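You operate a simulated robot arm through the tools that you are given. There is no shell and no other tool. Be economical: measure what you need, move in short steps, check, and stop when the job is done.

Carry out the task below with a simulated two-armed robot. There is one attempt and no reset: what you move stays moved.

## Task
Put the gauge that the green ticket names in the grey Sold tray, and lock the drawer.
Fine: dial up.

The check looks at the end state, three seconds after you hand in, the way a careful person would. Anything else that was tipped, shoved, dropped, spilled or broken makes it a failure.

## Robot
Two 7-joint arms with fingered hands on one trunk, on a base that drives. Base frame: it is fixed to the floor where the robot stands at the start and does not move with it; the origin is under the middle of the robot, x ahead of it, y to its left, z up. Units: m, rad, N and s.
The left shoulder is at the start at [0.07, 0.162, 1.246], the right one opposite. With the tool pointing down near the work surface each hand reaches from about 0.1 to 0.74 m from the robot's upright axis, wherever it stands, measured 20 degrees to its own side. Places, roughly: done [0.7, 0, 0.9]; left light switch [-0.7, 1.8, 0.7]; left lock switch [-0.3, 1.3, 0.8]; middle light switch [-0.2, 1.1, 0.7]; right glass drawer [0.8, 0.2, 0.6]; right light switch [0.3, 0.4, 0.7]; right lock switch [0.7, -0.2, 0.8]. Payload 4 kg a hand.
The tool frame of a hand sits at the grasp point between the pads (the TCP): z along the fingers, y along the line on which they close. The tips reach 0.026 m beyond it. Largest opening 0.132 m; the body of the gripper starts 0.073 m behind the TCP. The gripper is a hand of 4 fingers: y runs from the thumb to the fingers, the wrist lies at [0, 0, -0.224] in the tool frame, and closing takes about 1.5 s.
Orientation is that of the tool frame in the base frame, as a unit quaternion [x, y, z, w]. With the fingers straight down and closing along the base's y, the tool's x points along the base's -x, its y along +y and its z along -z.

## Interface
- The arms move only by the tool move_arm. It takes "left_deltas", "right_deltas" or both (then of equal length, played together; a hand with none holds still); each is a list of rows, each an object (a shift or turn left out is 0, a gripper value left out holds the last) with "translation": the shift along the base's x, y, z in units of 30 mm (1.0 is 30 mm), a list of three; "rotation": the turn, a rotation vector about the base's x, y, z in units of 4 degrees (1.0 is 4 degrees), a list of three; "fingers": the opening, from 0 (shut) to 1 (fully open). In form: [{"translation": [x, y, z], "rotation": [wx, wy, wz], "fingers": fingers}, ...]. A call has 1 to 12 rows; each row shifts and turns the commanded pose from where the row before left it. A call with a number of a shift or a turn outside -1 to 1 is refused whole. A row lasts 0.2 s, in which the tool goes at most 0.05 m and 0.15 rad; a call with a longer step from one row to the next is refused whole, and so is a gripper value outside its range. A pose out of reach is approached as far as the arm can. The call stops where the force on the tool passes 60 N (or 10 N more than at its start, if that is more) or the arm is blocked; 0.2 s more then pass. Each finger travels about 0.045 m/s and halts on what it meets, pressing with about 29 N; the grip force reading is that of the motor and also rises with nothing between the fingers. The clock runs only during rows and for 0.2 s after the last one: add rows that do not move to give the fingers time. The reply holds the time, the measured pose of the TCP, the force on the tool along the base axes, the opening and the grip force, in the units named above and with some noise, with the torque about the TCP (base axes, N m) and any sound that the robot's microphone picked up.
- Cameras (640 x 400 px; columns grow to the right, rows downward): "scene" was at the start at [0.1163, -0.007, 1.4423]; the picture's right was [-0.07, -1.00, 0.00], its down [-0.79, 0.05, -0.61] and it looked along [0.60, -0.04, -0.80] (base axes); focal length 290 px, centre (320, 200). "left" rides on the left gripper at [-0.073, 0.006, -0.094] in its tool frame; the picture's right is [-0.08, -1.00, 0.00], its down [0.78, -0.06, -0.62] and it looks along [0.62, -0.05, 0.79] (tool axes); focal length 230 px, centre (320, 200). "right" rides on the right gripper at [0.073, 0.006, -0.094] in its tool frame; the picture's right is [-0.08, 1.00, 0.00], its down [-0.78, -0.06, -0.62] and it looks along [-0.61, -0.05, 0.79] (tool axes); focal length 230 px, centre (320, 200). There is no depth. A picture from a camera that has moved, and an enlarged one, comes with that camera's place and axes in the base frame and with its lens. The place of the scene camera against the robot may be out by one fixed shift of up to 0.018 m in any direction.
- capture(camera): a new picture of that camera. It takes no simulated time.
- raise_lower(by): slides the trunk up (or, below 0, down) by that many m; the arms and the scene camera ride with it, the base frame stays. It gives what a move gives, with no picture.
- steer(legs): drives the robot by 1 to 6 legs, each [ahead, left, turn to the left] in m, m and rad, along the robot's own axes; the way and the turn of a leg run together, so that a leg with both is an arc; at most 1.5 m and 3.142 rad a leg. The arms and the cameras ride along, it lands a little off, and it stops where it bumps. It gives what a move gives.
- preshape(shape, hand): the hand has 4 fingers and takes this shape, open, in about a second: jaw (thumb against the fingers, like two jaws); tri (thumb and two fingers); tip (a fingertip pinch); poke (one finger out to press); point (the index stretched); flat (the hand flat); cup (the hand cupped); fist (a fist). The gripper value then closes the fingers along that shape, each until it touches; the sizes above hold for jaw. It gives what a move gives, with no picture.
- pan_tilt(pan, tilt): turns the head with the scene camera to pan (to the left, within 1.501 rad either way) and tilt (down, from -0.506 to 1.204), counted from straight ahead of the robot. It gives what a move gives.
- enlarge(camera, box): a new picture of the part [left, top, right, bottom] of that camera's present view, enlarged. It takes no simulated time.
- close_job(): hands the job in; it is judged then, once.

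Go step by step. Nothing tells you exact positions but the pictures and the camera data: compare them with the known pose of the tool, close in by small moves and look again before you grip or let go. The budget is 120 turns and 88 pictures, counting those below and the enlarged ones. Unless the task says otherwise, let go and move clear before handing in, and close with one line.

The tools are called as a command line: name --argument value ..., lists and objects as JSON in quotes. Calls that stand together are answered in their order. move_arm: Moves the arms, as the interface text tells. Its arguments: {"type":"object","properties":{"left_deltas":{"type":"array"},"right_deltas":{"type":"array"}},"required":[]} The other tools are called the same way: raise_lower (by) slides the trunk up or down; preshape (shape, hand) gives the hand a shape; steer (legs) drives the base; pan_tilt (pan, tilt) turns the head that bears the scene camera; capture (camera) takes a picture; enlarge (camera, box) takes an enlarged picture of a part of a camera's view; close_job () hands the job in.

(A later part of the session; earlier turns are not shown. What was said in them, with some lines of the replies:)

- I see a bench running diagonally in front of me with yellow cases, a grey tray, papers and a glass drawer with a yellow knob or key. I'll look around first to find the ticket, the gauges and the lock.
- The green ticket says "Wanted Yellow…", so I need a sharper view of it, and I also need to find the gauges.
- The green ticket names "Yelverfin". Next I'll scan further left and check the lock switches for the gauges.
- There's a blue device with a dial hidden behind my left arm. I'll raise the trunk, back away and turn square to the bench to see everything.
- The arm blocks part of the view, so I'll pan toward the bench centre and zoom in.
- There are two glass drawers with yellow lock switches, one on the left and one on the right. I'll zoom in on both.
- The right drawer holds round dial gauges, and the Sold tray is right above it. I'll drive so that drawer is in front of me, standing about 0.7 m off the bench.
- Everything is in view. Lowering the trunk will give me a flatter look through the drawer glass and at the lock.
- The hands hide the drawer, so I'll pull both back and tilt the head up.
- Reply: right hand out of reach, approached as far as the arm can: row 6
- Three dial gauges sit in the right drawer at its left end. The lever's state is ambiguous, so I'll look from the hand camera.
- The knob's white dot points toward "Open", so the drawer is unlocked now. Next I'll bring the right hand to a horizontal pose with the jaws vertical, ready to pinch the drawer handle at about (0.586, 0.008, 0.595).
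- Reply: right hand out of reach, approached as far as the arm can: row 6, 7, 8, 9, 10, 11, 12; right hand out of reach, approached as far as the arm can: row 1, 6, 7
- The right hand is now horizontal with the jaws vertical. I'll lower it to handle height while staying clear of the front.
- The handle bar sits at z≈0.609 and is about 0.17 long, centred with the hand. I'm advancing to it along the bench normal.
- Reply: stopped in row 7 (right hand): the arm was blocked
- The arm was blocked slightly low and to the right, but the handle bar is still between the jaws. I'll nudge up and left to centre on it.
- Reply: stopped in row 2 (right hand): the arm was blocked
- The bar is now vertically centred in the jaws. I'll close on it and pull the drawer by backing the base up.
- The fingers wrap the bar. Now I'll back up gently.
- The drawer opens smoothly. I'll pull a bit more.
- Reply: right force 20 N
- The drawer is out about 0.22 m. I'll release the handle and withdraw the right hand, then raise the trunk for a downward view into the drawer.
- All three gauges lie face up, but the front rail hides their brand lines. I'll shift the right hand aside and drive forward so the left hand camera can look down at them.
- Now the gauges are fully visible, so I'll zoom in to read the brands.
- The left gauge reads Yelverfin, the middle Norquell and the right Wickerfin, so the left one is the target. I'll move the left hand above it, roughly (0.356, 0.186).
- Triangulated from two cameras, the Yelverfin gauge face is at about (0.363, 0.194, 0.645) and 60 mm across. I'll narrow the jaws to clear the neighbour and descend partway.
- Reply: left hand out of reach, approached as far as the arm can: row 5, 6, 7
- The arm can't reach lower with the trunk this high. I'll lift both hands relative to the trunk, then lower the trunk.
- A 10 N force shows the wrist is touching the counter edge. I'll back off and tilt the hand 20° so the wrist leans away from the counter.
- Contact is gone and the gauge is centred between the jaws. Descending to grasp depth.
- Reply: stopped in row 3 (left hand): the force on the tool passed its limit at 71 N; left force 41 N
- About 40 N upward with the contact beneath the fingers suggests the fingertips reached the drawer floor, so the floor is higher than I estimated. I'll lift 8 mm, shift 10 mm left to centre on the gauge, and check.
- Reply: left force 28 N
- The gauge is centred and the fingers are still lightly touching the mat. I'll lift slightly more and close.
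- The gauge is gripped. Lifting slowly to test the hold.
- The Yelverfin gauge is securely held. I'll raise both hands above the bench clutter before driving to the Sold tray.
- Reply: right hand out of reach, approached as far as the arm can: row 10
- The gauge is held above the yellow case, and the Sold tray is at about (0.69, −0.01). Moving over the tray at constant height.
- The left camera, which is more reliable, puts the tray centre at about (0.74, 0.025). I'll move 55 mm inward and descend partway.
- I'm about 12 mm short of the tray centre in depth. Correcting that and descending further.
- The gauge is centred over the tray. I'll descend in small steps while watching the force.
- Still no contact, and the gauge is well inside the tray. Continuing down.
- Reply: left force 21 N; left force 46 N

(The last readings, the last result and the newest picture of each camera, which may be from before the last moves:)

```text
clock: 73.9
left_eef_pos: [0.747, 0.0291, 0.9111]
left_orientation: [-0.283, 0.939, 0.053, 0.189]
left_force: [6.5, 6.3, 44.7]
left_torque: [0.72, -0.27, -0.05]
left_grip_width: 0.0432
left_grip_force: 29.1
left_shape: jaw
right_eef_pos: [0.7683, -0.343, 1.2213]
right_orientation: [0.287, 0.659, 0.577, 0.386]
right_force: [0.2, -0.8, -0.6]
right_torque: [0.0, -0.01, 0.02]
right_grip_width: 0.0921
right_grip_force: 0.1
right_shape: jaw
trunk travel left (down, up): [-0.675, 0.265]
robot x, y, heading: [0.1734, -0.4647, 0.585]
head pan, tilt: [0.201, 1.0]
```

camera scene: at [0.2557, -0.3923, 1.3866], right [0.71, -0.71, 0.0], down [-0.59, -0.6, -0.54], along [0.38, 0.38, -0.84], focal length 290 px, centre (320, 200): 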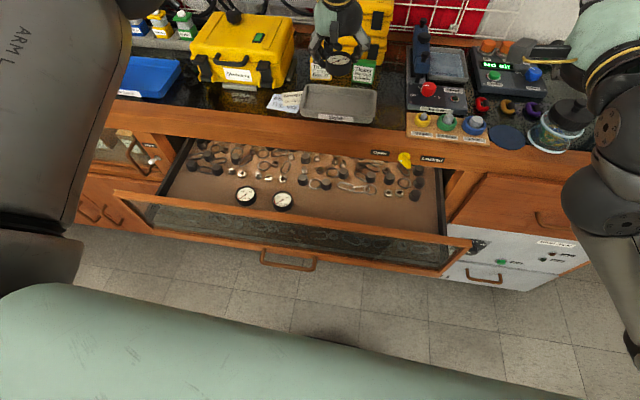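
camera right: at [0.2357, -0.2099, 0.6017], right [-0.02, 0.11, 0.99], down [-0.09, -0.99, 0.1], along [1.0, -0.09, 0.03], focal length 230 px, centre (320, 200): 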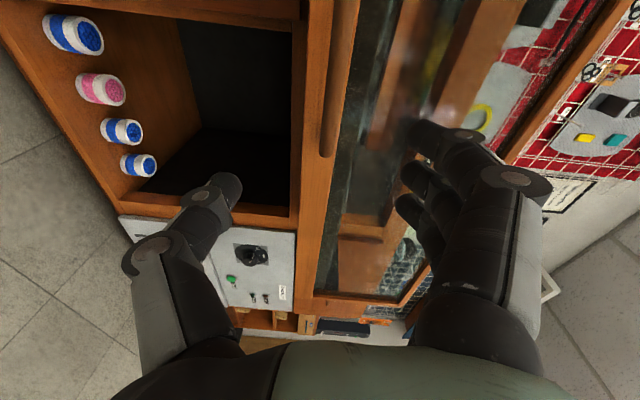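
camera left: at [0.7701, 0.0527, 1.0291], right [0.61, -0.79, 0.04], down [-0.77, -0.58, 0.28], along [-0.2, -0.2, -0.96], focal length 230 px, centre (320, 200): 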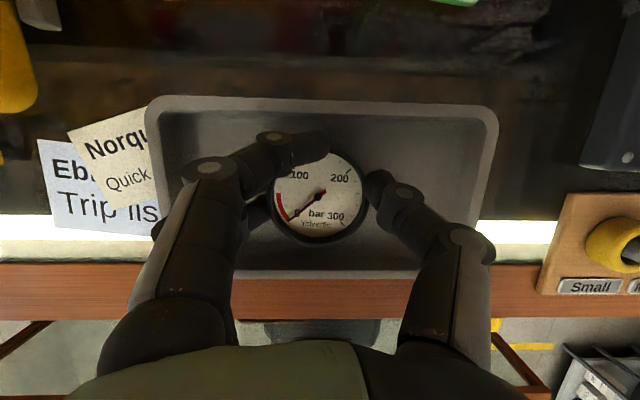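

Firm contact with the tray floor. I'll relax upward a little, open the fingers and lift.

move_arm --left_deltas '[{"translation": [0, 0, 0.35]}, {}]'

move_arm --left_deltas '[{"fingers": 0.4}, {"fingers": 0.5}, {"fingers": 0.6}, {"fingers": 0.7}, {"fingers": 0.75}, {"fingers": 0.75}, {"fingers": 0.75}]'

capture --camera "left"

```text
clock: 74.5
left_eef_pos: [0.7444, 0.027, 0.9126]
left_orientation: [-0.281, 0.941, 0.051, 0.18]
left_force: [2.2, 1.7, 15.0]
left_torque: [0.37, -0.14, -0.04]
left_grip_width: 0.0433
left_grip_force: 29.1
left_shape: jaw
right_eef_pos: [0.7702, -0.3399, 1.2181]
right_orientation: [0.289, 0.66, 0.576, 0.386]
right_force: [-0.3, 0.1, -0.6]
right_torque: [0.0, 0.0, -0.03]
right_grip_width: 0.0919
right_grip_force: 0.0
right_shape: jaw
trunk travel left (down, up): [-0.675, 0.265]
robot x, y, heading: [0.1733, -0.4655, 0.587]
head pan, tilt: [0.201, 1.0]
```

```text
clock: 76.1
left_eef_pos: [0.7455, 0.0286, 0.9112]
left_orientation: [-0.283, 0.94, 0.051, 0.181]
left_force: [-0.3, 0.2, 0.4]
left_torque: [-0.01, 0.0, 0.02]
left_grip_width: 0.0986
left_grip_force: 0.1
left_shape: jaw
right_eef_pos: [0.7723, -0.3395, 1.2187]
right_orientation: [0.288, 0.661, 0.576, 0.386]
right_force: [-0.9, 0.0, -0.1]
right_torque: [-0.03, 0.0, -0.01]
right_grip_width: 0.0921
right_grip_force: 0.1
right_shape: jaw
trunk travel left (down, up): [-0.675, 0.265]
robot x, y, heading: [0.1697, -0.4675, 0.587]
head pan, tilt: [0.201, 1.0]
```

```text
20 pictures are left
camera left: at [0.7697, 0.0526, 1.026], right [0.61, -0.79, 0.04], down [-0.77, -0.58, 0.28], along [-0.2, -0.2, -0.96], focal length 230 px, centre (320, 200)
```

left: 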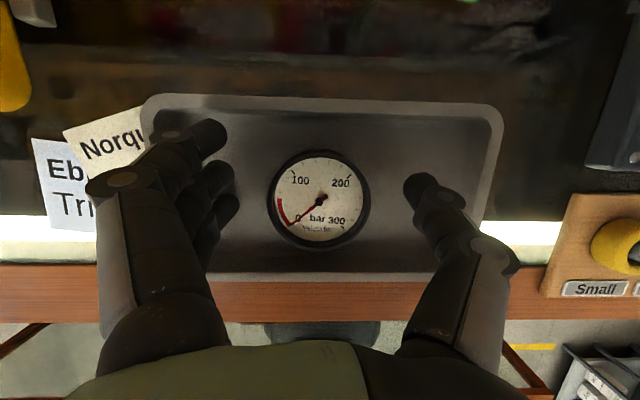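

The gauge lies flat, dial up, in the Sold tray. Now I'll lift the left hand clear and pull it back.

move_arm --left_deltas '[{"translation": [0, 0, 0.5]}, {"translation": [0, 0, 1]}, {"translation": [0, 0, 1]}, {"translation": [0, 0, 1]}, {"translation": [0, 0, 1]}, {"translation": [0, 0, 1]}, {"translation": [0, 0, 1]}]'

move_arm --left_deltas '[{"translation": [-0.94, 0.1, 0]}, {"translation": [-0.94, 0.1, 0]}, {"translation": [-0.94, 0.1, 0]}, {"translation": [-0.94, 0.1, 0]}, {"translation": [-0.94, 0.1, 0]}, {"translation": [-0.94, 0.1, 0]}, {"translation": [-0.94, 0.1, 0]}, {"translation": [-0.94, 0.1, 0]}, {"translation": [-0.94, 0.1, 0]}, {"translation": [-0.94, 0.1, 0]}, {"translation": [-0.94, 0.1, 0]}]'

steer --legs '[[-0.35, 0, 0], [0, 0.2, 0]]'

capture --camera "scene"

```text
clock: 77.7
left_eef_pos: [0.7462, 0.0266, 1.1081]
left_orientation: [-0.282, 0.941, 0.05, 0.181]
left_force: [-0.5, 0.0, 0.5]
left_torque: [-0.02, 0.01, 0.01]
left_grip_width: 0.0986
left_grip_force: 0.0
left_shape: jaw
right_eef_pos: [0.7718, -0.3401, 1.2192]
right_orientation: [0.288, 0.661, 0.576, 0.385]
right_force: [-0.1, 0.0, -0.1]
right_torque: [-0.02, -0.02, 0.03]
right_grip_width: 0.092
right_grip_force: 0.1
right_shape: jaw
trunk travel left (down, up): [-0.675, 0.265]
robot x, y, heading: [0.1741, -0.4677, 0.586]
head pan, tilt: [0.201, 1.0]
```

```text
clock: 80.1
left_eef_pos: [0.4356, 0.0622, 1.1061]
left_orientation: [-0.283, 0.941, 0.05, 0.181]
left_force: [-0.7, -0.3, 0.3]
left_torque: [0.01, -0.05, -0.01]
left_grip_width: 0.0987
left_grip_force: 0.1
left_shape: jaw
right_eef_pos: [0.7703, -0.3392, 1.2192]
right_orientation: [0.287, 0.66, 0.576, 0.387]
right_force: [-0.1, 0.5, 0.0]
right_torque: [0.03, -0.02, 0.01]
right_grip_width: 0.092
right_grip_force: 0.0
right_shape: jaw
trunk travel left (down, up): [-0.675, 0.265]
robot x, y, heading: [0.1712, -0.4656, 0.588]
head pan, tilt: [0.201, 1.0]
```

```text
clock: 83.6
left_eef_pos: [0.0359, 0.0343, 1.108]
left_orientation: [-0.281, 0.941, 0.05, 0.181]
left_force: [0.3, -0.6, 0.2]
left_torque: [0.0, -0.05, 0.0]
left_grip_width: 0.0989
left_grip_force: 0.0
left_shape: jaw
right_eef_pos: [0.3708, -0.3663, 1.2194]
right_orientation: [0.289, 0.66, 0.576, 0.386]
right_force: [0.3, -0.1, 0.1]
right_torque: [0.03, 0.01, 0.04]
right_grip_width: 0.092
right_grip_force: 0.0
right_shape: jaw
trunk travel left (down, up): [-0.675, 0.265]
robot x, y, heading: [-0.2274, -0.4932, 0.589]
head pan, tilt: [0.201, 1.0]
```

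```text
19 pictures are left
camera scene: at [-0.1453, -0.4188, 1.3866], right [0.71, -0.71, 0.0], down [-0.6, -0.59, -0.54], along [0.38, 0.38, -0.84], focal length 290 px, centre (320, 200)
```

scene: 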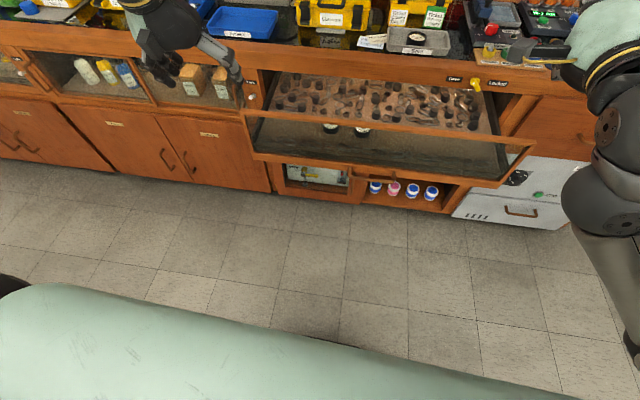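

The gauge sits in the tray. Now I'll lower the trunk to drawer height, close the right fingers and centre the right hand on the drawer to push it shut.

raise_lower --by -0.605

move_arm --right_deltas '[{"translation": [-0.5, 0.75, 0], "fingers": 0}, {"translation": [-0.5, 0.75, 0], "fingers": 0}, {"translation": [-0.5, 0.75, 0], "fingers": 0}, {"translation": [-0.5, 0.75, 0], "fingers": 0}, {"translation": [-0.5, 0.75, 0], "fingers": 0}, {"translation": [-0.5, 0.75, 0], "fingers": 0}, {"translation": [-0.5, 0.75, 0], "fingers": 0}, {"fingers": 0}]'

pan_tilt --pan 0.0 --tilt 0.4

capture --camera "scene"

capture --camera "right"

```text
refused: -0.605 is not a number from -0.4 to 0.4
```

```text
clock: 85.4
left_eef_pos: [0.0364, 0.0353, 1.1075]
left_orientation: [-0.282, 0.941, 0.051, 0.181]
left_force: [0.4, 0.1, 0.0]
left_torque: [0.02, 0.02, 0.01]
left_grip_width: 0.0987
left_grip_force: 0.1
left_shape: jaw
right_eef_pos: [0.2668, -0.2091, 1.2185]
right_orientation: [0.289, 0.66, 0.576, 0.387]
right_force: [0.6, -0.5, 0.1]
right_torque: [0.0, -0.01, 0.03]
right_grip_width: 0.0
right_grip_force: 29.2
right_shape: jaw
trunk travel left (down, up): [-0.675, 0.265]
robot x, y, heading: [-0.2261, -0.4956, 0.586]
head pan, tilt: [0.201, 1.0]
```

```text
clock: 86.4
left_eef_pos: [0.037, 0.037, 1.107]
left_orientation: [-0.282, 0.941, 0.051, 0.181]
left_force: [-1.1, -0.4, -0.2]
left_torque: [-0.01, 0.0, -0.07]
left_grip_width: 0.0985
left_grip_force: 0.0
left_shape: jaw
right_eef_pos: [0.2661, -0.2096, 1.2181]
right_orientation: [0.288, 0.661, 0.575, 0.386]
right_force: [-0.8, 0.8, -0.2]
right_torque: [0.0, 0.02, -0.02]
right_grip_width: 0.0
right_grip_force: 28.6
right_shape: jaw
trunk travel left (down, up): [-0.675, 0.265]
robot x, y, heading: [-0.2281, -0.4955, 0.584]
head pan, tilt: [0.0, 0.4]
```

```text
18 pictures are left
camera scene: at [-0.1174, -0.4163, 1.4367], right [0.55, -0.83, 0.0], down [-0.33, -0.22, -0.92], along [0.77, 0.51, -0.39], focal length 290 px, centre (320, 200)
```

scene: 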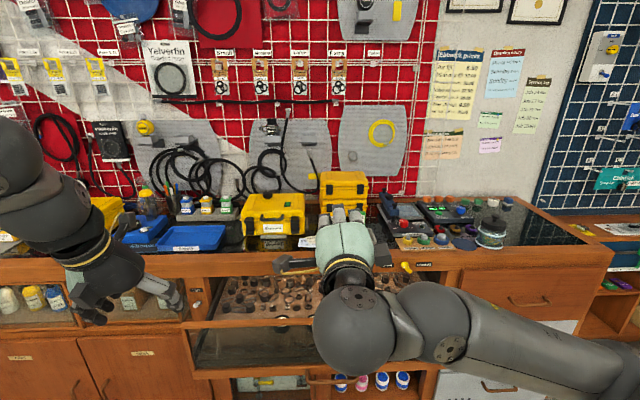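

```text
17 pictures are left
camera right: at [0.1477, -0.1963, 1.2134], right [-0.02, 0.11, 0.99], down [-0.1, -0.99, 0.1], along [1.0, -0.09, 0.03], focal length 230 px, centre (320, 200)
```

right: 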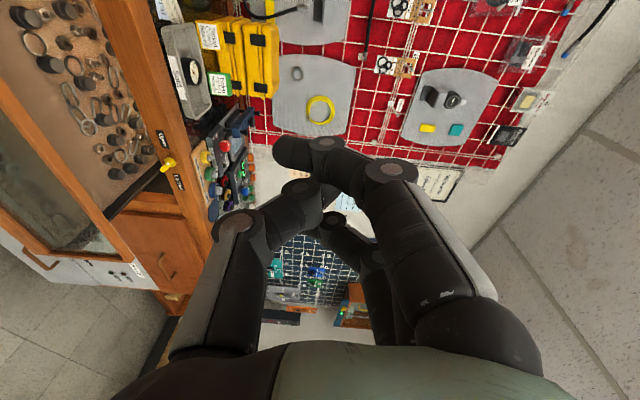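

raise_lower --by -0.4

raise_lower --by -0.2

steer --legs '[[0.12, 0, 0]]'

capture --camera "right"

```text
clock: 90.2
left_eef_pos: [0.0348, 0.0344, 0.7068]
left_orientation: [-0.281, 0.941, 0.051, 0.182]
left_force: [0.3, 0.4, 0.9]
left_torque: [-0.02, 0.02, 0.01]
left_grip_width: 0.0985
left_grip_force: 0.1
left_shape: jaw
right_eef_pos: [0.2665, -0.2087, 0.8177]
right_orientation: [0.288, 0.661, 0.575, 0.386]
right_force: [-0.3, 0.3, 0.0]
right_torque: [0.0, 0.02, 0.0]
right_grip_width: 0.0002
right_grip_force: 29.0
right_shape: jaw
trunk travel left (down, up): [-0.275, 0.665]
robot x, y, heading: [-0.2258, -0.4965, 0.584]
head pan, tilt: [0.0, 0.4]
```

```text
clock: 92.4
left_eef_pos: [0.035, 0.034, 0.5075]
left_orientation: [-0.281, 0.941, 0.05, 0.181]
left_force: [-1.1, -0.1, 0.3]
left_torque: [0.0, -0.01, -0.01]
left_grip_width: 0.0987
left_grip_force: 0.0
left_shape: jaw
right_eef_pos: [0.265, -0.2077, 0.6179]
right_orientation: [0.289, 0.661, 0.574, 0.387]
right_force: [0.6, 0.2, 0.0]
right_torque: [0.01, 0.0, 0.0]
right_grip_width: 0.0
right_grip_force: 28.5
right_shape: jaw
trunk travel left (down, up): [-0.075, 0.865]
robot x, y, heading: [-0.2312, -0.4924, 0.583]
head pan, tilt: [0.0, 0.4]
```

```text
clock: 93.6
left_eef_pos: [0.1365, 0.1, 0.5075]
left_orientation: [-0.281, 0.941, 0.051, 0.181]
left_force: [0.2, 0.1, -0.1]
left_torque: [-0.01, 0.0, 0.0]
left_grip_width: 0.0986
left_grip_force: 0.1
left_shape: jaw
right_eef_pos: [0.3661, -0.1433, 0.6185]
right_orientation: [0.288, 0.661, 0.575, 0.387]
right_force: [0.4, -1.0, 0.1]
right_torque: [0.0, 0.01, 0.0]
right_grip_width: 0.0
right_grip_force: 29.2
right_shape: jaw
trunk travel left (down, up): [-0.075, 0.865]
robot x, y, heading: [-0.1268, -0.4284, 0.582]
head pan, tilt: [0.0, 0.4]
```

```text
16 pictures are left
camera right: at [0.2478, -0.1307, 0.6134], right [-0.02, 0.11, 0.99], down [-0.1, -0.99, 0.1], along [0.99, -0.09, 0.03], focal length 230 px, centre (320, 200)
```

right: 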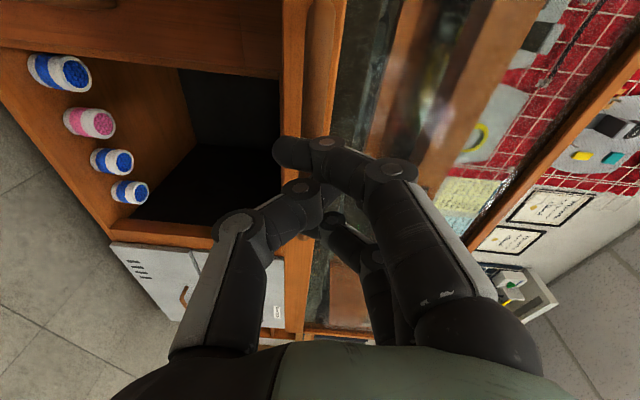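

The closed fingers are lined up with the handle bar. I'll pull the left hand back a little for clearance and push the drawer in by driving forward.

move_arm --left_deltas '[{"translation": [-0.83, -0.55, 0]}, {"translation": [-0.83, -0.55, 0]}, {"translation": [-0.83, -0.55, 0]}, {"translation": [-0.83, -0.55, 0]}]'

steer --legs '[[0.12, 0, 0]]'

capture --camera "scene"

```text
clock: 94.6
left_eef_pos: [0.0359, 0.0356, 0.5087]
left_orientation: [-0.281, 0.941, 0.05, 0.181]
left_force: [0.0, 0.2, -0.5]
left_torque: [-0.02, -0.02, -0.01]
left_grip_width: 0.0986
left_grip_force: 0.0
left_shape: jaw
right_eef_pos: [0.3655, -0.1438, 0.6189]
right_orientation: [0.288, 0.661, 0.575, 0.387]
right_force: [0.1, -0.1, -0.7]
right_torque: [0.0, -0.01, -0.01]
right_grip_width: 0.0
right_grip_force: 29.3
right_shape: jaw
trunk travel left (down, up): [-0.075, 0.865]
robot x, y, heading: [-0.1286, -0.4262, 0.587]
head pan, tilt: [0.0, 0.4]
```

```text
clock: 95.9
left_eef_pos: [0.1356, 0.1008, 0.5083]
left_orientation: [-0.281, 0.941, 0.05, 0.181]
left_force: [0.8, -0.2, 0.2]
left_torque: [-0.02, 0.01, 0.0]
left_grip_width: 0.0986
left_grip_force: 0.1
left_shape: jaw
right_eef_pos: [0.4654, -0.077, 0.6183]
right_orientation: [0.29, 0.66, 0.575, 0.386]
right_force: [-0.6, 0.0, 0.2]
right_torque: [0.02, -0.01, -0.03]
right_grip_width: 0.0001
right_grip_force: 28.2
right_shape: jaw
trunk travel left (down, up): [-0.075, 0.865]
robot x, y, heading: [-0.0307, -0.3639, 0.586]
head pan, tilt: [0.0, 0.4]
```

```text
15 pictures are left
camera scene: at [0.0824, -0.2846, 0.8368], right [0.55, -0.83, 0.0], down [-0.32, -0.21, -0.92], along [0.77, 0.51, -0.39], focal length 290 px, centre (320, 200)
```

scene: 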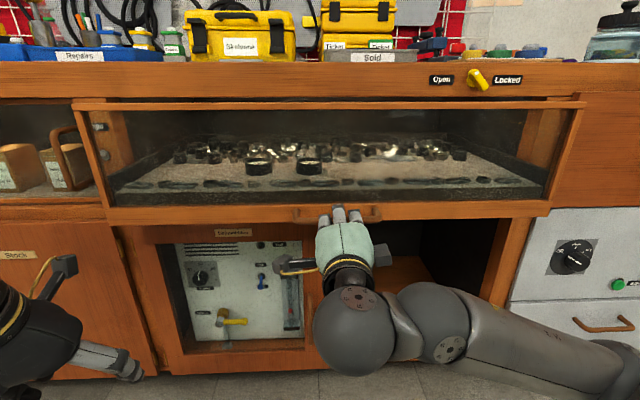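

The drawer is moving in evenly with the hand at the handle. Continuing.

steer --legs '[[0.09, 0, 0]]'

steer --legs '[[0.04, 0, 0]]'

capture --camera "scene"

```text
clock: 97.0
left_eef_pos: [0.2114, 0.1503, 0.5092]
left_orientation: [-0.28, 0.941, 0.051, 0.182]
left_force: [-0.6, 0.1, -0.3]
left_torque: [0.03, -0.03, 0.02]
left_grip_width: 0.0987
left_grip_force: 0.1
left_shape: jaw
right_eef_pos: [0.5418, -0.029, 0.6192]
right_orientation: [0.289, 0.66, 0.575, 0.387]
right_force: [0.2, 0.6, -0.5]
right_torque: [0.02, -0.02, 0.01]
right_grip_width: 0.0001
right_grip_force: 29.2
right_shape: jaw
trunk travel left (down, up): [-0.075, 0.865]
robot x, y, heading: [0.0474, -0.3126, 0.58]
head pan, tilt: [0.0, 0.4]
```

```text
clock: 97.9
left_eef_pos: [0.2414, 0.1694, 0.5076]
left_orientation: [-0.279, 0.942, 0.051, 0.181]
left_force: [0.5, 1.0, 0.1]
left_torque: [0.0, 0.03, -0.01]
left_grip_width: 0.0988
left_grip_force: 0.1
left_shape: jaw
right_eef_pos: [0.5644, -0.011, 0.6226]
right_orientation: [0.284, 0.659, 0.581, 0.384]
right_force: [-15.5, -17.0, -3.2]
right_torque: [-0.28, 0.18, -0.16]
right_grip_width: 0.0002
right_grip_force: 28.4
right_shape: jaw
trunk travel left (down, up): [-0.075, 0.865]
robot x, y, heading: [0.0808, -0.2938, 0.581]
head pan, tilt: [0.0, 0.4]
stopped in leg 1: the force on the tool passed its limit at 72 N (the readings are from after the stop); the commanded pose is now the measured one
```

```text
14 pictures are left
camera scene: at [0.1868, -0.2171, 0.8369], right [0.55, -0.84, 0.0], down [-0.32, -0.21, -0.92], along [0.77, 0.51, -0.39], focal length 290 px, centre (320, 200)
```

scene: 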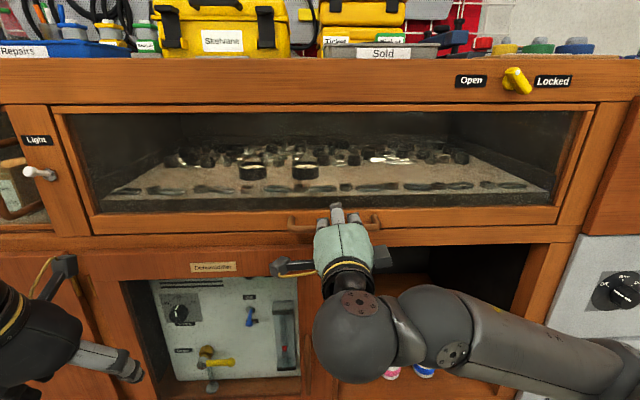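

The drawer is flush shut. I'll back off a little and zoom in on the lock knob.

enlarge --camera "scene" --box '[450, 60, 580, 120]'

steer --legs '[[-0.15, 0, 0], [0, -0.17, 0]]'

```text
4.92 times, centred on (515, 90) of scene
camera zoom: at [0.1868, -0.2171, 0.8369], right [0.55, -0.84, 0.0], down [-0.32, -0.21, -0.92], along [0.77, 0.51, -0.39], focal length 1428 px, centre (-640, 742)
```

zoom: 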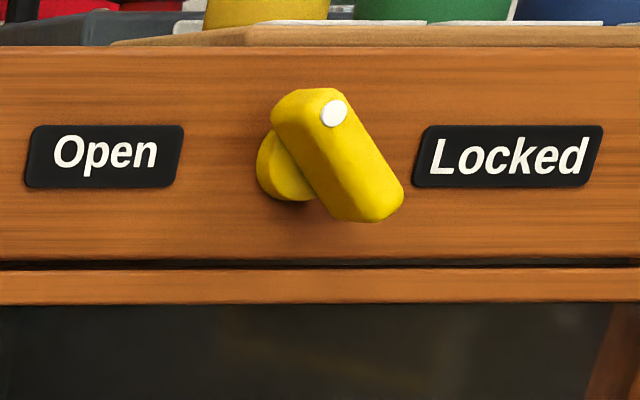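

```text
clock: 100.4
left_eef_pos: [0.2107, -0.0562, 0.5082]
left_orientation: [-0.279, 0.942, 0.05, 0.181]
left_force: [0.6, 0.6, -0.1]
left_torque: [-0.02, -0.03, 0.01]
left_grip_width: 0.0987
left_grip_force: 0.1
left_shape: jaw
right_eef_pos: [0.5338, -0.2345, 0.6218]
right_orientation: [0.284, 0.66, 0.581, 0.383]
right_force: [-0.1, 0.5, -0.2]
right_torque: [0.02, 0.02, 0.02]
right_grip_width: 0.0
right_grip_force: 29.0
right_shape: jaw
trunk travel left (down, up): [-0.075, 0.865]
robot x, y, heading: [0.0477, -0.5196, 0.578]
head pan, tilt: [0.0, 0.4]
```

The knob is a bar grip at 45° with the dot toward Open, and turning it 90° clockwise should lock it. I'll raise the trunk and roll the right hand so the jaws straddle the bar with room for a 90° turn.

raise_lower --by 0.25

move_arm --right_deltas '[{"translation": [0.145, -0.046, -0.05], "rotation": [-0.99, -0.66, 0], "fingers": 0.55}, {"translation": [0.145, -0.046, -0.05], "rotation": [-0.99, -0.66, 0]}, {"translation": [0.145, -0.046, -0.05], "rotation": [-0.99, -0.66, 0]}, {"translation": [0.145, -0.046, -0.05], "rotation": [-0.99, -0.66, 0]}, {"translation": [0.145, -0.046, -0.05], "rotation": [-0.99, -0.66, 0]}, {"translation": [0.145, -0.046, -0.05], "rotation": [-0.99, -0.66, 0]}, {"translation": [0.145, -0.046, -0.05], "rotation": [-0.99, -0.66, 0]}, {"translation": [0.145, -0.046, -0.05], "rotation": [-0.99, -0.66, 0]}, {"translation": [0.145, -0.046, -0.05], "rotation": [-0.99, -0.66, 0]}, {"translation": [0.145, -0.046, -0.05], "rotation": [-0.99, -0.66, 0]}, {"translation": [0.145, -0.046, -0.05], "rotation": [-0.99, -0.66, 0]}, {"translation": [0.145, -0.046, -0.05], "rotation": [-0.99, -0.66, 0]}]'

move_arm --right_deltas '[{"translation": [0.145, -0.046, -0.05], "rotation": [-0.99, -0.66, 0]}, {"translation": [0.145, -0.046, -0.05], "rotation": [-0.99, -0.66, 0]}, {"translation": [0.145, -0.046, -0.05], "rotation": [-0.99, -0.66, 0]}, {"translation": [0.145, -0.046, -0.05], "rotation": [-0.99, -0.66, 0]}, {"translation": [0.145, -0.046, -0.05], "rotation": [-0.99, -0.66, 0]}, {"translation": [0.145, -0.046, -0.05], "rotation": [-0.99, -0.66, 0]}, {"translation": [0.145, -0.046, -0.05], "rotation": [-0.99, -0.66, 0]}, {"translation": [0.145, -0.046, -0.05], "rotation": [-0.99, -0.66, 0]}, {"translation": [0.145, -0.046, -0.05], "rotation": [-0.99, -0.66, 0]}, {"translation": [0.145, -0.046, -0.05], "rotation": [-0.99, -0.66, 0]}, {"translation": [0.145, -0.046, -0.05], "rotation": [-0.99, -0.66, 0]}, {"translation": [0.145, -0.046, -0.05], "rotation": [-0.99, -0.66, 0]}]'

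```text
clock: 103.0
left_eef_pos: [0.2091, -0.0553, 0.7575]
left_orientation: [-0.28, 0.942, 0.049, 0.18]
left_force: [0.3, 0.0, -0.1]
left_torque: [0.01, -0.03, 0.0]
left_grip_width: 0.0988
left_grip_force: 0.0
left_shape: jaw
right_eef_pos: [0.5348, -0.2358, 0.8724]
right_orientation: [0.285, 0.66, 0.58, 0.384]
right_force: [-0.2, -0.3, -0.2]
right_torque: [0.02, 0.02, 0.01]
right_grip_width: 0.0002
right_grip_force: 29.4
right_shape: jaw
trunk travel left (down, up): [-0.325, 0.615]
robot x, y, heading: [0.0507, -0.5194, 0.582]
head pan, tilt: [0.0, 0.4]
```

```text
clock: 105.6
left_eef_pos: [0.2111, -0.0561, 0.7591]
left_orientation: [-0.28, 0.941, 0.049, 0.182]
left_force: [-0.3, 0.6, -0.8]
left_torque: [0.01, -0.01, 0.0]
left_grip_width: 0.0987
left_grip_force: 0.1
left_shape: jaw
right_eef_pos: [0.5859, -0.2521, 0.8531]
right_orientation: [-0.057, 0.708, 0.323, 0.626]
right_force: [0.3, 0.0, 0.4]
right_torque: [0.02, -0.02, 0.0]
right_grip_width: 0.0723
right_grip_force: 0.1
right_shape: jaw
trunk travel left (down, up): [-0.325, 0.615]
robot x, y, heading: [0.0498, -0.5171, 0.582]
head pan, tilt: [0.0, 0.4]
```

```text
clock: 108.2
left_eef_pos: [0.2113, -0.0565, 0.7577]
left_orientation: [-0.28, 0.942, 0.05, 0.18]
left_force: [0.0, -0.4, 0.1]
left_torque: [0.02, -0.01, 0.02]
left_grip_width: 0.0987
left_grip_force: 0.1
left_shape: jaw
right_eef_pos: [0.6369, -0.2692, 0.837]
right_orientation: [-0.385, 0.584, -0.012, 0.714]
right_force: [0.5, -0.3, 0.6]
right_torque: [0.04, 0.0, -0.02]
right_grip_width: 0.0723
right_grip_force: 0.1
right_shape: jaw
trunk travel left (down, up): [-0.325, 0.615]
robot x, y, heading: [0.0485, -0.5184, 0.578]
head pan, tilt: [0.0, 0.4]
```

move_arm --right_deltas '[{"rotation": [-0.99, -0.66, 0]}, {"rotation": [-0.99, -0.66, 0]}, {}]'

capture --camera "right"

capture --camera "scene"

```text
clock: 109.0
left_eef_pos: [0.21, -0.0549, 0.7582]
left_orientation: [-0.28, 0.942, 0.049, 0.18]
left_force: [-0.3, -0.3, 0.7]
left_torque: [-0.02, 0.0, -0.02]
left_grip_width: 0.0986
left_grip_force: 0.0
left_shape: jaw
right_eef_pos: [0.6366, -0.2681, 0.8356]
right_orientation: [-0.431, 0.549, -0.071, 0.713]
right_force: [0.4, -0.1, 0.8]
right_torque: [0.03, -0.01, 0.03]
right_grip_width: 0.0723
right_grip_force: 0.1
right_shape: jaw
trunk travel left (down, up): [-0.325, 0.615]
robot x, y, heading: [0.0446, -0.5171, 0.583]
head pan, tilt: [0.0, 0.4]
```

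```text
12 pictures are left
camera right: at [0.5842, -0.3567, 0.7758], right [-0.4, 0.66, -0.64], down [-0.8, 0.08, 0.59], along [0.44, 0.75, 0.5], focal length 230 px, centre (320, 200)
```

right: 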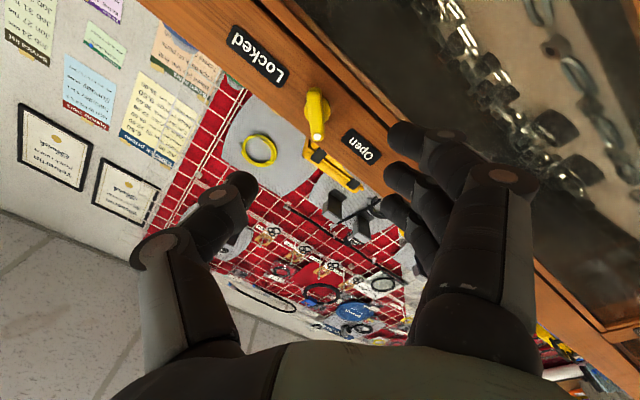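

```text
11 pictures are left
camera scene: at [0.1569, -0.4416, 1.0868], right [0.55, -0.84, 0.0], down [-0.33, -0.21, -0.92], along [0.77, 0.51, -0.39], focal length 290 px, centre (320, 200)
```

scene: 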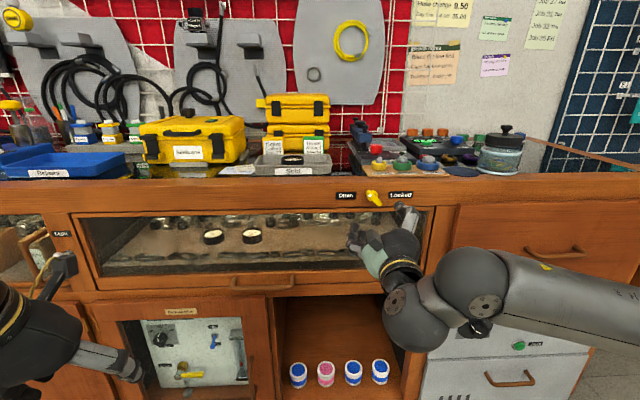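

All the views agree that the knob is at about u −0.583, z 0.833. I'll advance most of the way and check alignment.

move_arm --right_deltas '[{"translation": [0.83, 0.48, -0.02]}, {"translation": [0.83, 0.48, -0.02]}, {"translation": [0.7, 0.42, -0.02]}, {}]'

capture --camera "right"

enlarge --camera "scene" --box '[320, 170, 450, 251]'

```text
clock: 110.0
left_eef_pos: [0.2096, -0.0549, 0.7576]
left_orientation: [-0.28, 0.942, 0.05, 0.18]
left_force: [0.0, 0.7, -0.3]
left_torque: [0.02, 0.02, 0.0]
left_grip_width: 0.0987
left_grip_force: 0.1
left_shape: jaw
right_eef_pos: [0.708, -0.2279, 0.8354]
right_orientation: [-0.431, 0.549, -0.07, 0.713]
right_force: [-0.1, 0.0, 0.3]
right_torque: [-0.02, 0.01, -0.01]
right_grip_width: 0.0724
right_grip_force: 0.0
right_shape: jaw
trunk travel left (down, up): [-0.325, 0.615]
robot x, y, heading: [0.0477, -0.5164, 0.577]
head pan, tilt: [0.0, 0.4]
```

```text
10 pictures are left
camera right: at [0.6552, -0.3149, 0.7742], right [-0.4, 0.66, -0.63], down [-0.8, 0.08, 0.59], along [0.44, 0.75, 0.5], focal length 230 px, centre (320, 200)
```

right: 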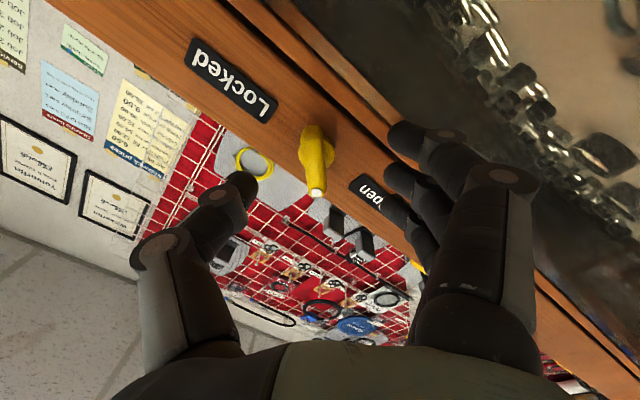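

```text
4.92 times, centred on (385, 210) of scene
camera zoom: at [0.157, -0.4418, 1.0868], right [0.55, -0.84, 0.0], down [-0.33, -0.21, -0.92], along [0.77, 0.51, -0.39], focal length 1428 px, centre (0, 148)
```

zoom: 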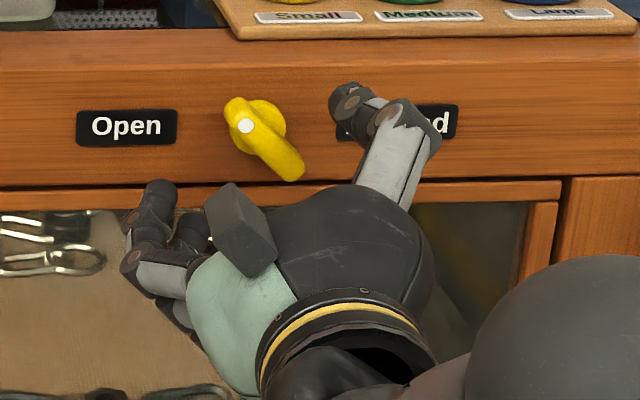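

The jaws straddle the bar squarely. Advancing 3 cm more, then gripping.

move_arm --right_deltas '[{"translation": [0.42, 0.27, -0.03]}, {"translation": [0.42, 0.27, -0.03]}, {}]'

capture --camera "right"

```text
clock: 110.8
left_eef_pos: [0.2115, -0.0568, 0.7588]
left_orientation: [-0.28, 0.942, 0.049, 0.181]
left_force: [-0.4, 0.5, 0.0]
left_torque: [-0.04, 0.01, -0.02]
left_grip_width: 0.0988
left_grip_force: 0.1
left_shape: jaw
right_eef_pos: [0.7336, -0.2117, 0.8319]
right_orientation: [-0.432, 0.549, -0.071, 0.712]
right_force: [-0.1, 0.1, -0.6]
right_torque: [0.03, 0.0, -0.04]
right_grip_width: 0.0723
right_grip_force: 0.1
right_shape: jaw
trunk travel left (down, up): [-0.325, 0.615]
robot x, y, heading: [0.0462, -0.5198, 0.586]
head pan, tilt: [0.0, 0.4]
```

```text
8 pictures are left
camera right: at [0.6803, -0.2986, 0.7723], right [-0.4, 0.66, -0.63], down [-0.8, 0.08, 0.59], along [0.44, 0.75, 0.5], focal length 230 px, centre (320, 200)
```

right: 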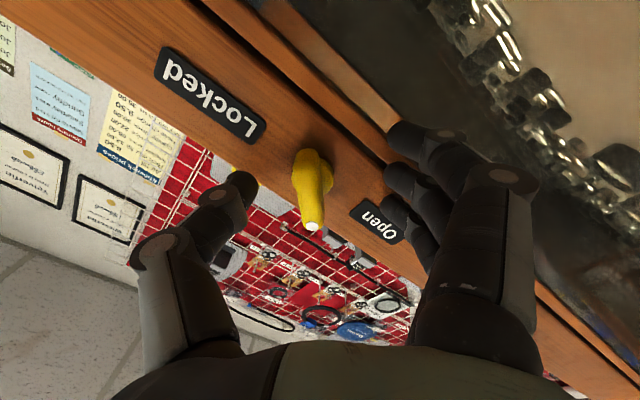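

The bar is at grip depth. Closing on it.

move_arm --right_deltas '[{"fingers": 0.4}, {"fingers": 0.3}, {"fingers": 0.2}, {"fingers": 0.1}, {"fingers": 0.05}, {"fingers": 0.05}, {"fingers": 0.05}]'

```text
clock: 112.4
left_eef_pos: [0.2108, -0.0562, 0.7577]
left_orientation: [-0.28, 0.941, 0.05, 0.182]
left_force: [0.7, 0.3, 0.2]
left_torque: [0.0, -0.02, 0.05]
left_grip_width: 0.0985
left_grip_force: 0.1
left_shape: jaw
right_eef_pos: [0.7332, -0.2132, 0.8331]
right_orientation: [-0.431, 0.549, -0.071, 0.713]
right_force: [0.5, -5.1, 4.0]
right_torque: [0.05, -0.08, -0.06]
right_grip_width: 0.0083
right_grip_force: 0.0
right_shape: jaw
trunk travel left (down, up): [-0.325, 0.615]
robot x, y, heading: [0.0464, -0.5188, 0.581]
head pan, tilt: [0.0, 0.4]
```

move_arm --right_deltas '[{"fingers": 0}, {"fingers": 0}, {"fingers": 0}]'

capture --camera "right"

```text
clock: 113.2
left_eef_pos: [0.2103, -0.0556, 0.7569]
left_orientation: [-0.28, 0.941, 0.05, 0.181]
left_force: [1.0, -0.2, 0.6]
left_torque: [0.0, -0.01, 0.02]
left_grip_width: 0.0984
left_grip_force: 0.0
left_shape: jaw
right_eef_pos: [0.7331, -0.2111, 0.8319]
right_orientation: [-0.433, 0.549, -0.069, 0.712]
right_force: [3.7, -0.9, 0.6]
right_torque: [-0.04, 0.02, -0.02]
right_grip_width: 0.0062
right_grip_force: 28.5
right_shape: jaw
trunk travel left (down, up): [-0.325, 0.615]
robot x, y, heading: [0.0485, -0.5179, 0.579]
head pan, tilt: [0.0, 0.4]
```

```text
7 pictures are left
camera right: at [0.6805, -0.2988, 0.7721], right [-0.4, 0.66, -0.63], down [-0.8, 0.08, 0.59], along [0.44, 0.75, 0.5], focal length 230 px, centre (320, 200)
```

right: 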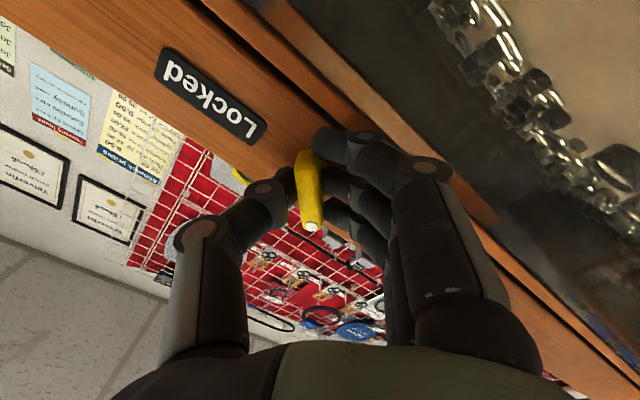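

The bar is gripped. Turning clockwise toward Locked.

move_arm --right_deltas '[{"rotation": [0.99, 0.66, 0]}, {"rotation": [0.99, 0.66, 0]}, {"rotation": [0.99, 0.66, 0]}, {"rotation": [0.99, 0.66, 0]}, {"rotation": [0.99, 0.66, 0]}, {"rotation": [0.99, 0.66, 0]}, {"rotation": [0.99, 0.66, 0]}, {"rotation": [0.99, 0.66, 0]}, {"rotation": [0.99, 0.66, 0]}, {"rotation": [0.99, 0.66, 0]}]'

enlarge --camera "scene" --box '[320, 160, 450, 241]'

```text
clock: 115.4
left_eef_pos: [0.21, -0.0546, 0.7584]
left_orientation: [-0.281, 0.941, 0.049, 0.182]
left_force: [-0.3, -0.3, 0.2]
left_torque: [-0.01, 0.0, 0.0]
left_grip_width: 0.0986
left_grip_force: 0.2
left_shape: jaw
right_eef_pos: [0.7321, -0.2099, 0.835]
right_orientation: [-0.172, 0.684, 0.218, 0.674]
right_force: [4.1, 14.5, 17.4]
right_torque: [0.07, -0.26, 0.33]
right_grip_width: 0.0053
right_grip_force: 28.8
right_shape: jaw
trunk travel left (down, up): [-0.325, 0.615]
robot x, y, heading: [0.0475, -0.5168, 0.584]
head pan, tilt: [0.0, 0.4]
```

```text
4.92 times, centred on (385, 200) of scene
camera zoom: at [0.1553, -0.4407, 1.0871], right [0.55, -0.84, 0.0], down [-0.32, -0.21, -0.92], along [0.77, 0.51, -0.39], focal length 1428 px, centre (0, 198)
```

zoom: 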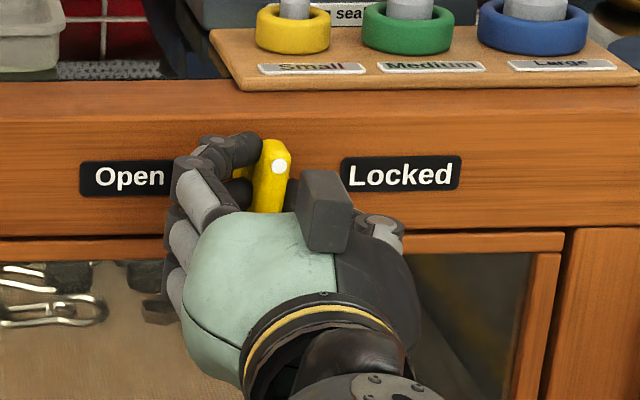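

The knob follows and its dot is now straight up. Turning the remaining half.

move_arm --right_deltas '[{"rotation": [0.99, 0.66, 0]}, {"rotation": [0.99, 0.66, 0]}, {"rotation": [0.99, 0.66, 0]}, {"rotation": [0.99, 0.66, 0]}, {"rotation": [0.99, 0.66, 0]}, {"rotation": [0.99, 0.66, 0]}, {"rotation": [0.99, 0.66, 0]}, {"rotation": [0.99, 0.66, 0]}, {"rotation": [0.99, 0.66, 0]}, {"rotation": [0.99, 0.66, 0]}]'

enlarge --camera "scene" --box '[320, 160, 450, 241]'

```text
clock: 117.6
left_eef_pos: [0.2094, -0.0559, 0.7585]
left_orientation: [-0.281, 0.941, 0.05, 0.182]
left_force: [-0.6, 0.0, -0.6]
left_torque: [-0.02, -0.03, 0.04]
left_grip_width: 0.0991
left_grip_force: 0.0
left_shape: jaw
right_eef_pos: [0.7308, -0.21, 0.8354]
right_orientation: [0.117, 0.705, 0.467, 0.521]
right_force: [0.5, 9.0, 16.4]
right_torque: [-0.12, -0.73, 0.13]
right_grip_width: 0.0042
right_grip_force: 28.9
right_shape: jaw
trunk travel left (down, up): [-0.325, 0.615]
robot x, y, heading: [0.0495, -0.5196, 0.581]
head pan, tilt: [0.0, 0.4]
```

```text
4.92 times, centred on (385, 200) of scene
camera zoom: at [0.1549, -0.4415, 1.087], right [0.55, -0.84, 0.0], down [-0.32, -0.21, -0.92], along [0.77, 0.51, -0.39], focal length 1428 px, centre (0, 198)
```

zoom: 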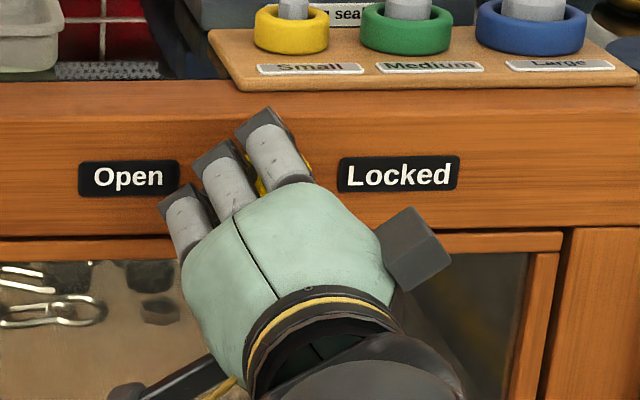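

I'll release, back away and check the knob.

move_arm --right_deltas '[{"fingers": 0.3}, {"fingers": 0.55}, {"fingers": 0.55}, {"fingers": 0.55}, {"fingers": 0.55}, {"fingers": 0.55}, {"translation": [-0.83, -0.55, 0]}, {"translation": [-0.83, -0.55, 0]}, {"translation": [-0.83, -0.55, 0]}, {"translation": [-0.83, -0.55, -0.5]}]'

enlarge --camera "scene" --box '[300, 150, 460, 250]'

```text
clock: 119.8
left_eef_pos: [0.2105, -0.0565, 0.7573]
left_orientation: [-0.28, 0.942, 0.05, 0.18]
left_force: [-0.4, -0.1, 0.1]
left_torque: [-0.03, -0.02, -0.01]
left_grip_width: 0.0989
left_grip_force: 0.1
left_shape: jaw
right_eef_pos: [0.6586, -0.2608, 0.8322]
right_orientation: [0.116, 0.705, 0.467, 0.521]
right_force: [0.5, -0.9, 0.6]
right_torque: [0.03, 0.03, 0.0]
right_grip_width: 0.072
right_grip_force: 0.0
right_shape: jaw
right hand out of reach, approached as far as the arm can: row 10
trunk travel left (down, up): [-0.325, 0.615]
robot x, y, heading: [0.0463, -0.5195, 0.58]
head pan, tilt: [0.0, 0.4]
```

```text
4.00 times, centred on (380, 200) of scene
camera zoom: at [0.1572, -0.4418, 1.0867], right [0.55, -0.84, 0.0], down [-0.33, -0.21, -0.92], along [0.77, 0.51, -0.39], focal length 1160 px, centre (80, 200)
```

zoom: 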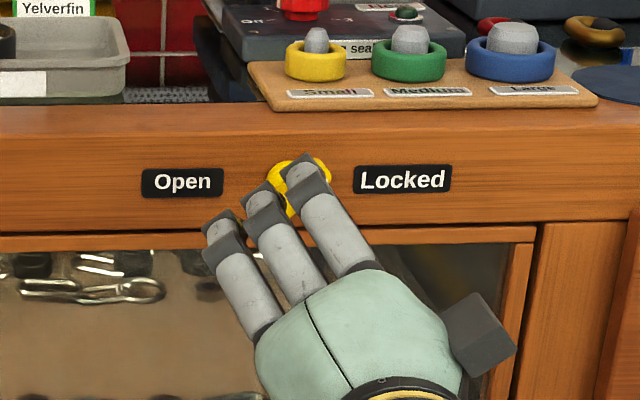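

The fingers still hide it, so I'll drive back for a clear view.

steer --legs '[[-0.25, 0, 0]]'

raise_lower --by 0.3

pan_tilt --pan 0.05 --tilt 0.6

capture --camera "scene"

```text
clock: 121.6
left_eef_pos: [0.0017, -0.1918, 0.7583]
left_orientation: [-0.28, 0.941, 0.049, 0.182]
left_force: [0.7, 0.5, 0.4]
left_torque: [0.0, 0.01, 0.01]
left_grip_width: 0.0989
left_grip_force: 0.0
left_shape: jaw
right_eef_pos: [0.4494, -0.397, 0.8336]
right_orientation: [0.117, 0.705, 0.468, 0.52]
right_force: [0.2, -0.6, -0.1]
right_torque: [-0.03, 0.04, -0.01]
right_grip_width: 0.0721
right_grip_force: 0.0
right_shape: jaw
trunk travel left (down, up): [-0.325, 0.615]
robot x, y, heading: [-0.1576, -0.654, 0.585]
head pan, tilt: [0.0, 0.4]
```

```text
clock: 124.6
left_eef_pos: [0.002, -0.1917, 1.0578]
left_orientation: [-0.28, 0.941, 0.049, 0.181]
left_force: [0.1, -0.4, 0.0]
left_torque: [-0.01, -0.02, 0.04]
left_grip_width: 0.0988
left_grip_force: 0.1
left_shape: jaw
right_eef_pos: [0.4505, -0.3972, 1.1332]
right_orientation: [0.118, 0.705, 0.467, 0.52]
right_force: [0.7, -0.1, 0.2]
right_torque: [0.01, -0.02, -0.01]
right_grip_width: 0.072
right_grip_force: 0.0
right_shape: jaw
trunk travel left (down, up): [-0.625, 0.315]
robot x, y, heading: [-0.1649, -0.6564, 0.585]
head pan, tilt: [0.0, 0.4]
```

```text
clock: 125.3
left_eef_pos: [0.002, -0.1919, 1.0565]
left_orientation: [-0.281, 0.941, 0.05, 0.181]
left_force: [0.9, 0.3, -0.2]
left_torque: [0.01, 0.0, -0.03]
left_grip_width: 0.0988
left_grip_force: 0.0
left_shape: jaw
right_eef_pos: [0.4507, -0.3976, 1.1335]
right_orientation: [0.117, 0.705, 0.467, 0.52]
right_force: [0.7, 0.1, -0.5]
right_torque: [0.0, 0.0, 0.04]
right_grip_width: 0.0719
right_grip_force: 0.0
right_shape: jaw
trunk travel left (down, up): [-0.625, 0.315]
robot x, y, heading: [-0.1624, -0.6524, 0.582]
head pan, tilt: [0.051, 0.6]
```

```text
3 pictures are left
camera scene: at [-0.0568, -0.5766, 1.3686], right [0.59, -0.81, 0.0], down [-0.46, -0.33, -0.83], along [0.67, 0.49, -0.56], focal length 290 px, centre (320, 200)
```

scene: 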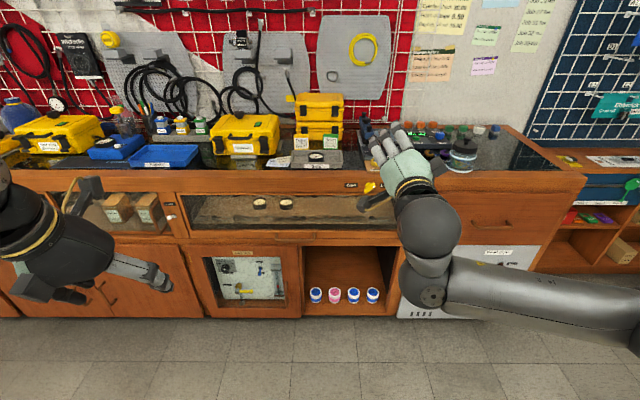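

enlarge --camera "scene" --box '[290, 140, 410, 215]'

```text
5.33 times, centred on (350, 178) of scene
camera zoom: at [-0.0568, -0.5766, 1.3686], right [0.59, -0.81, 0.0], down [-0.46, -0.33, -0.83], along [0.67, 0.49, -0.56], focal length 1547 px, centre (160, 320)
```

zoom: 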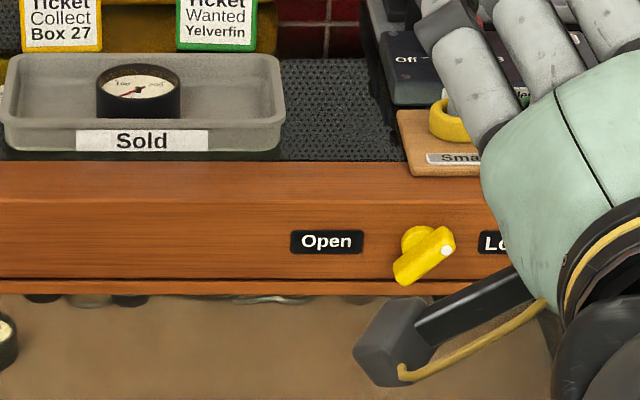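

The Yelverfin gauge lies dial up in the grey Sold tray, the drawer is shut and the lock knob's dot points to Locked. Both hands are clear, so I'm handing in.

close_job

```text
The job is handed in.
```

The Yelverfin gauge is in the grey Sold tray, dial up. The right glass drawer it came from is shut and its lock knob is turned to Locked.
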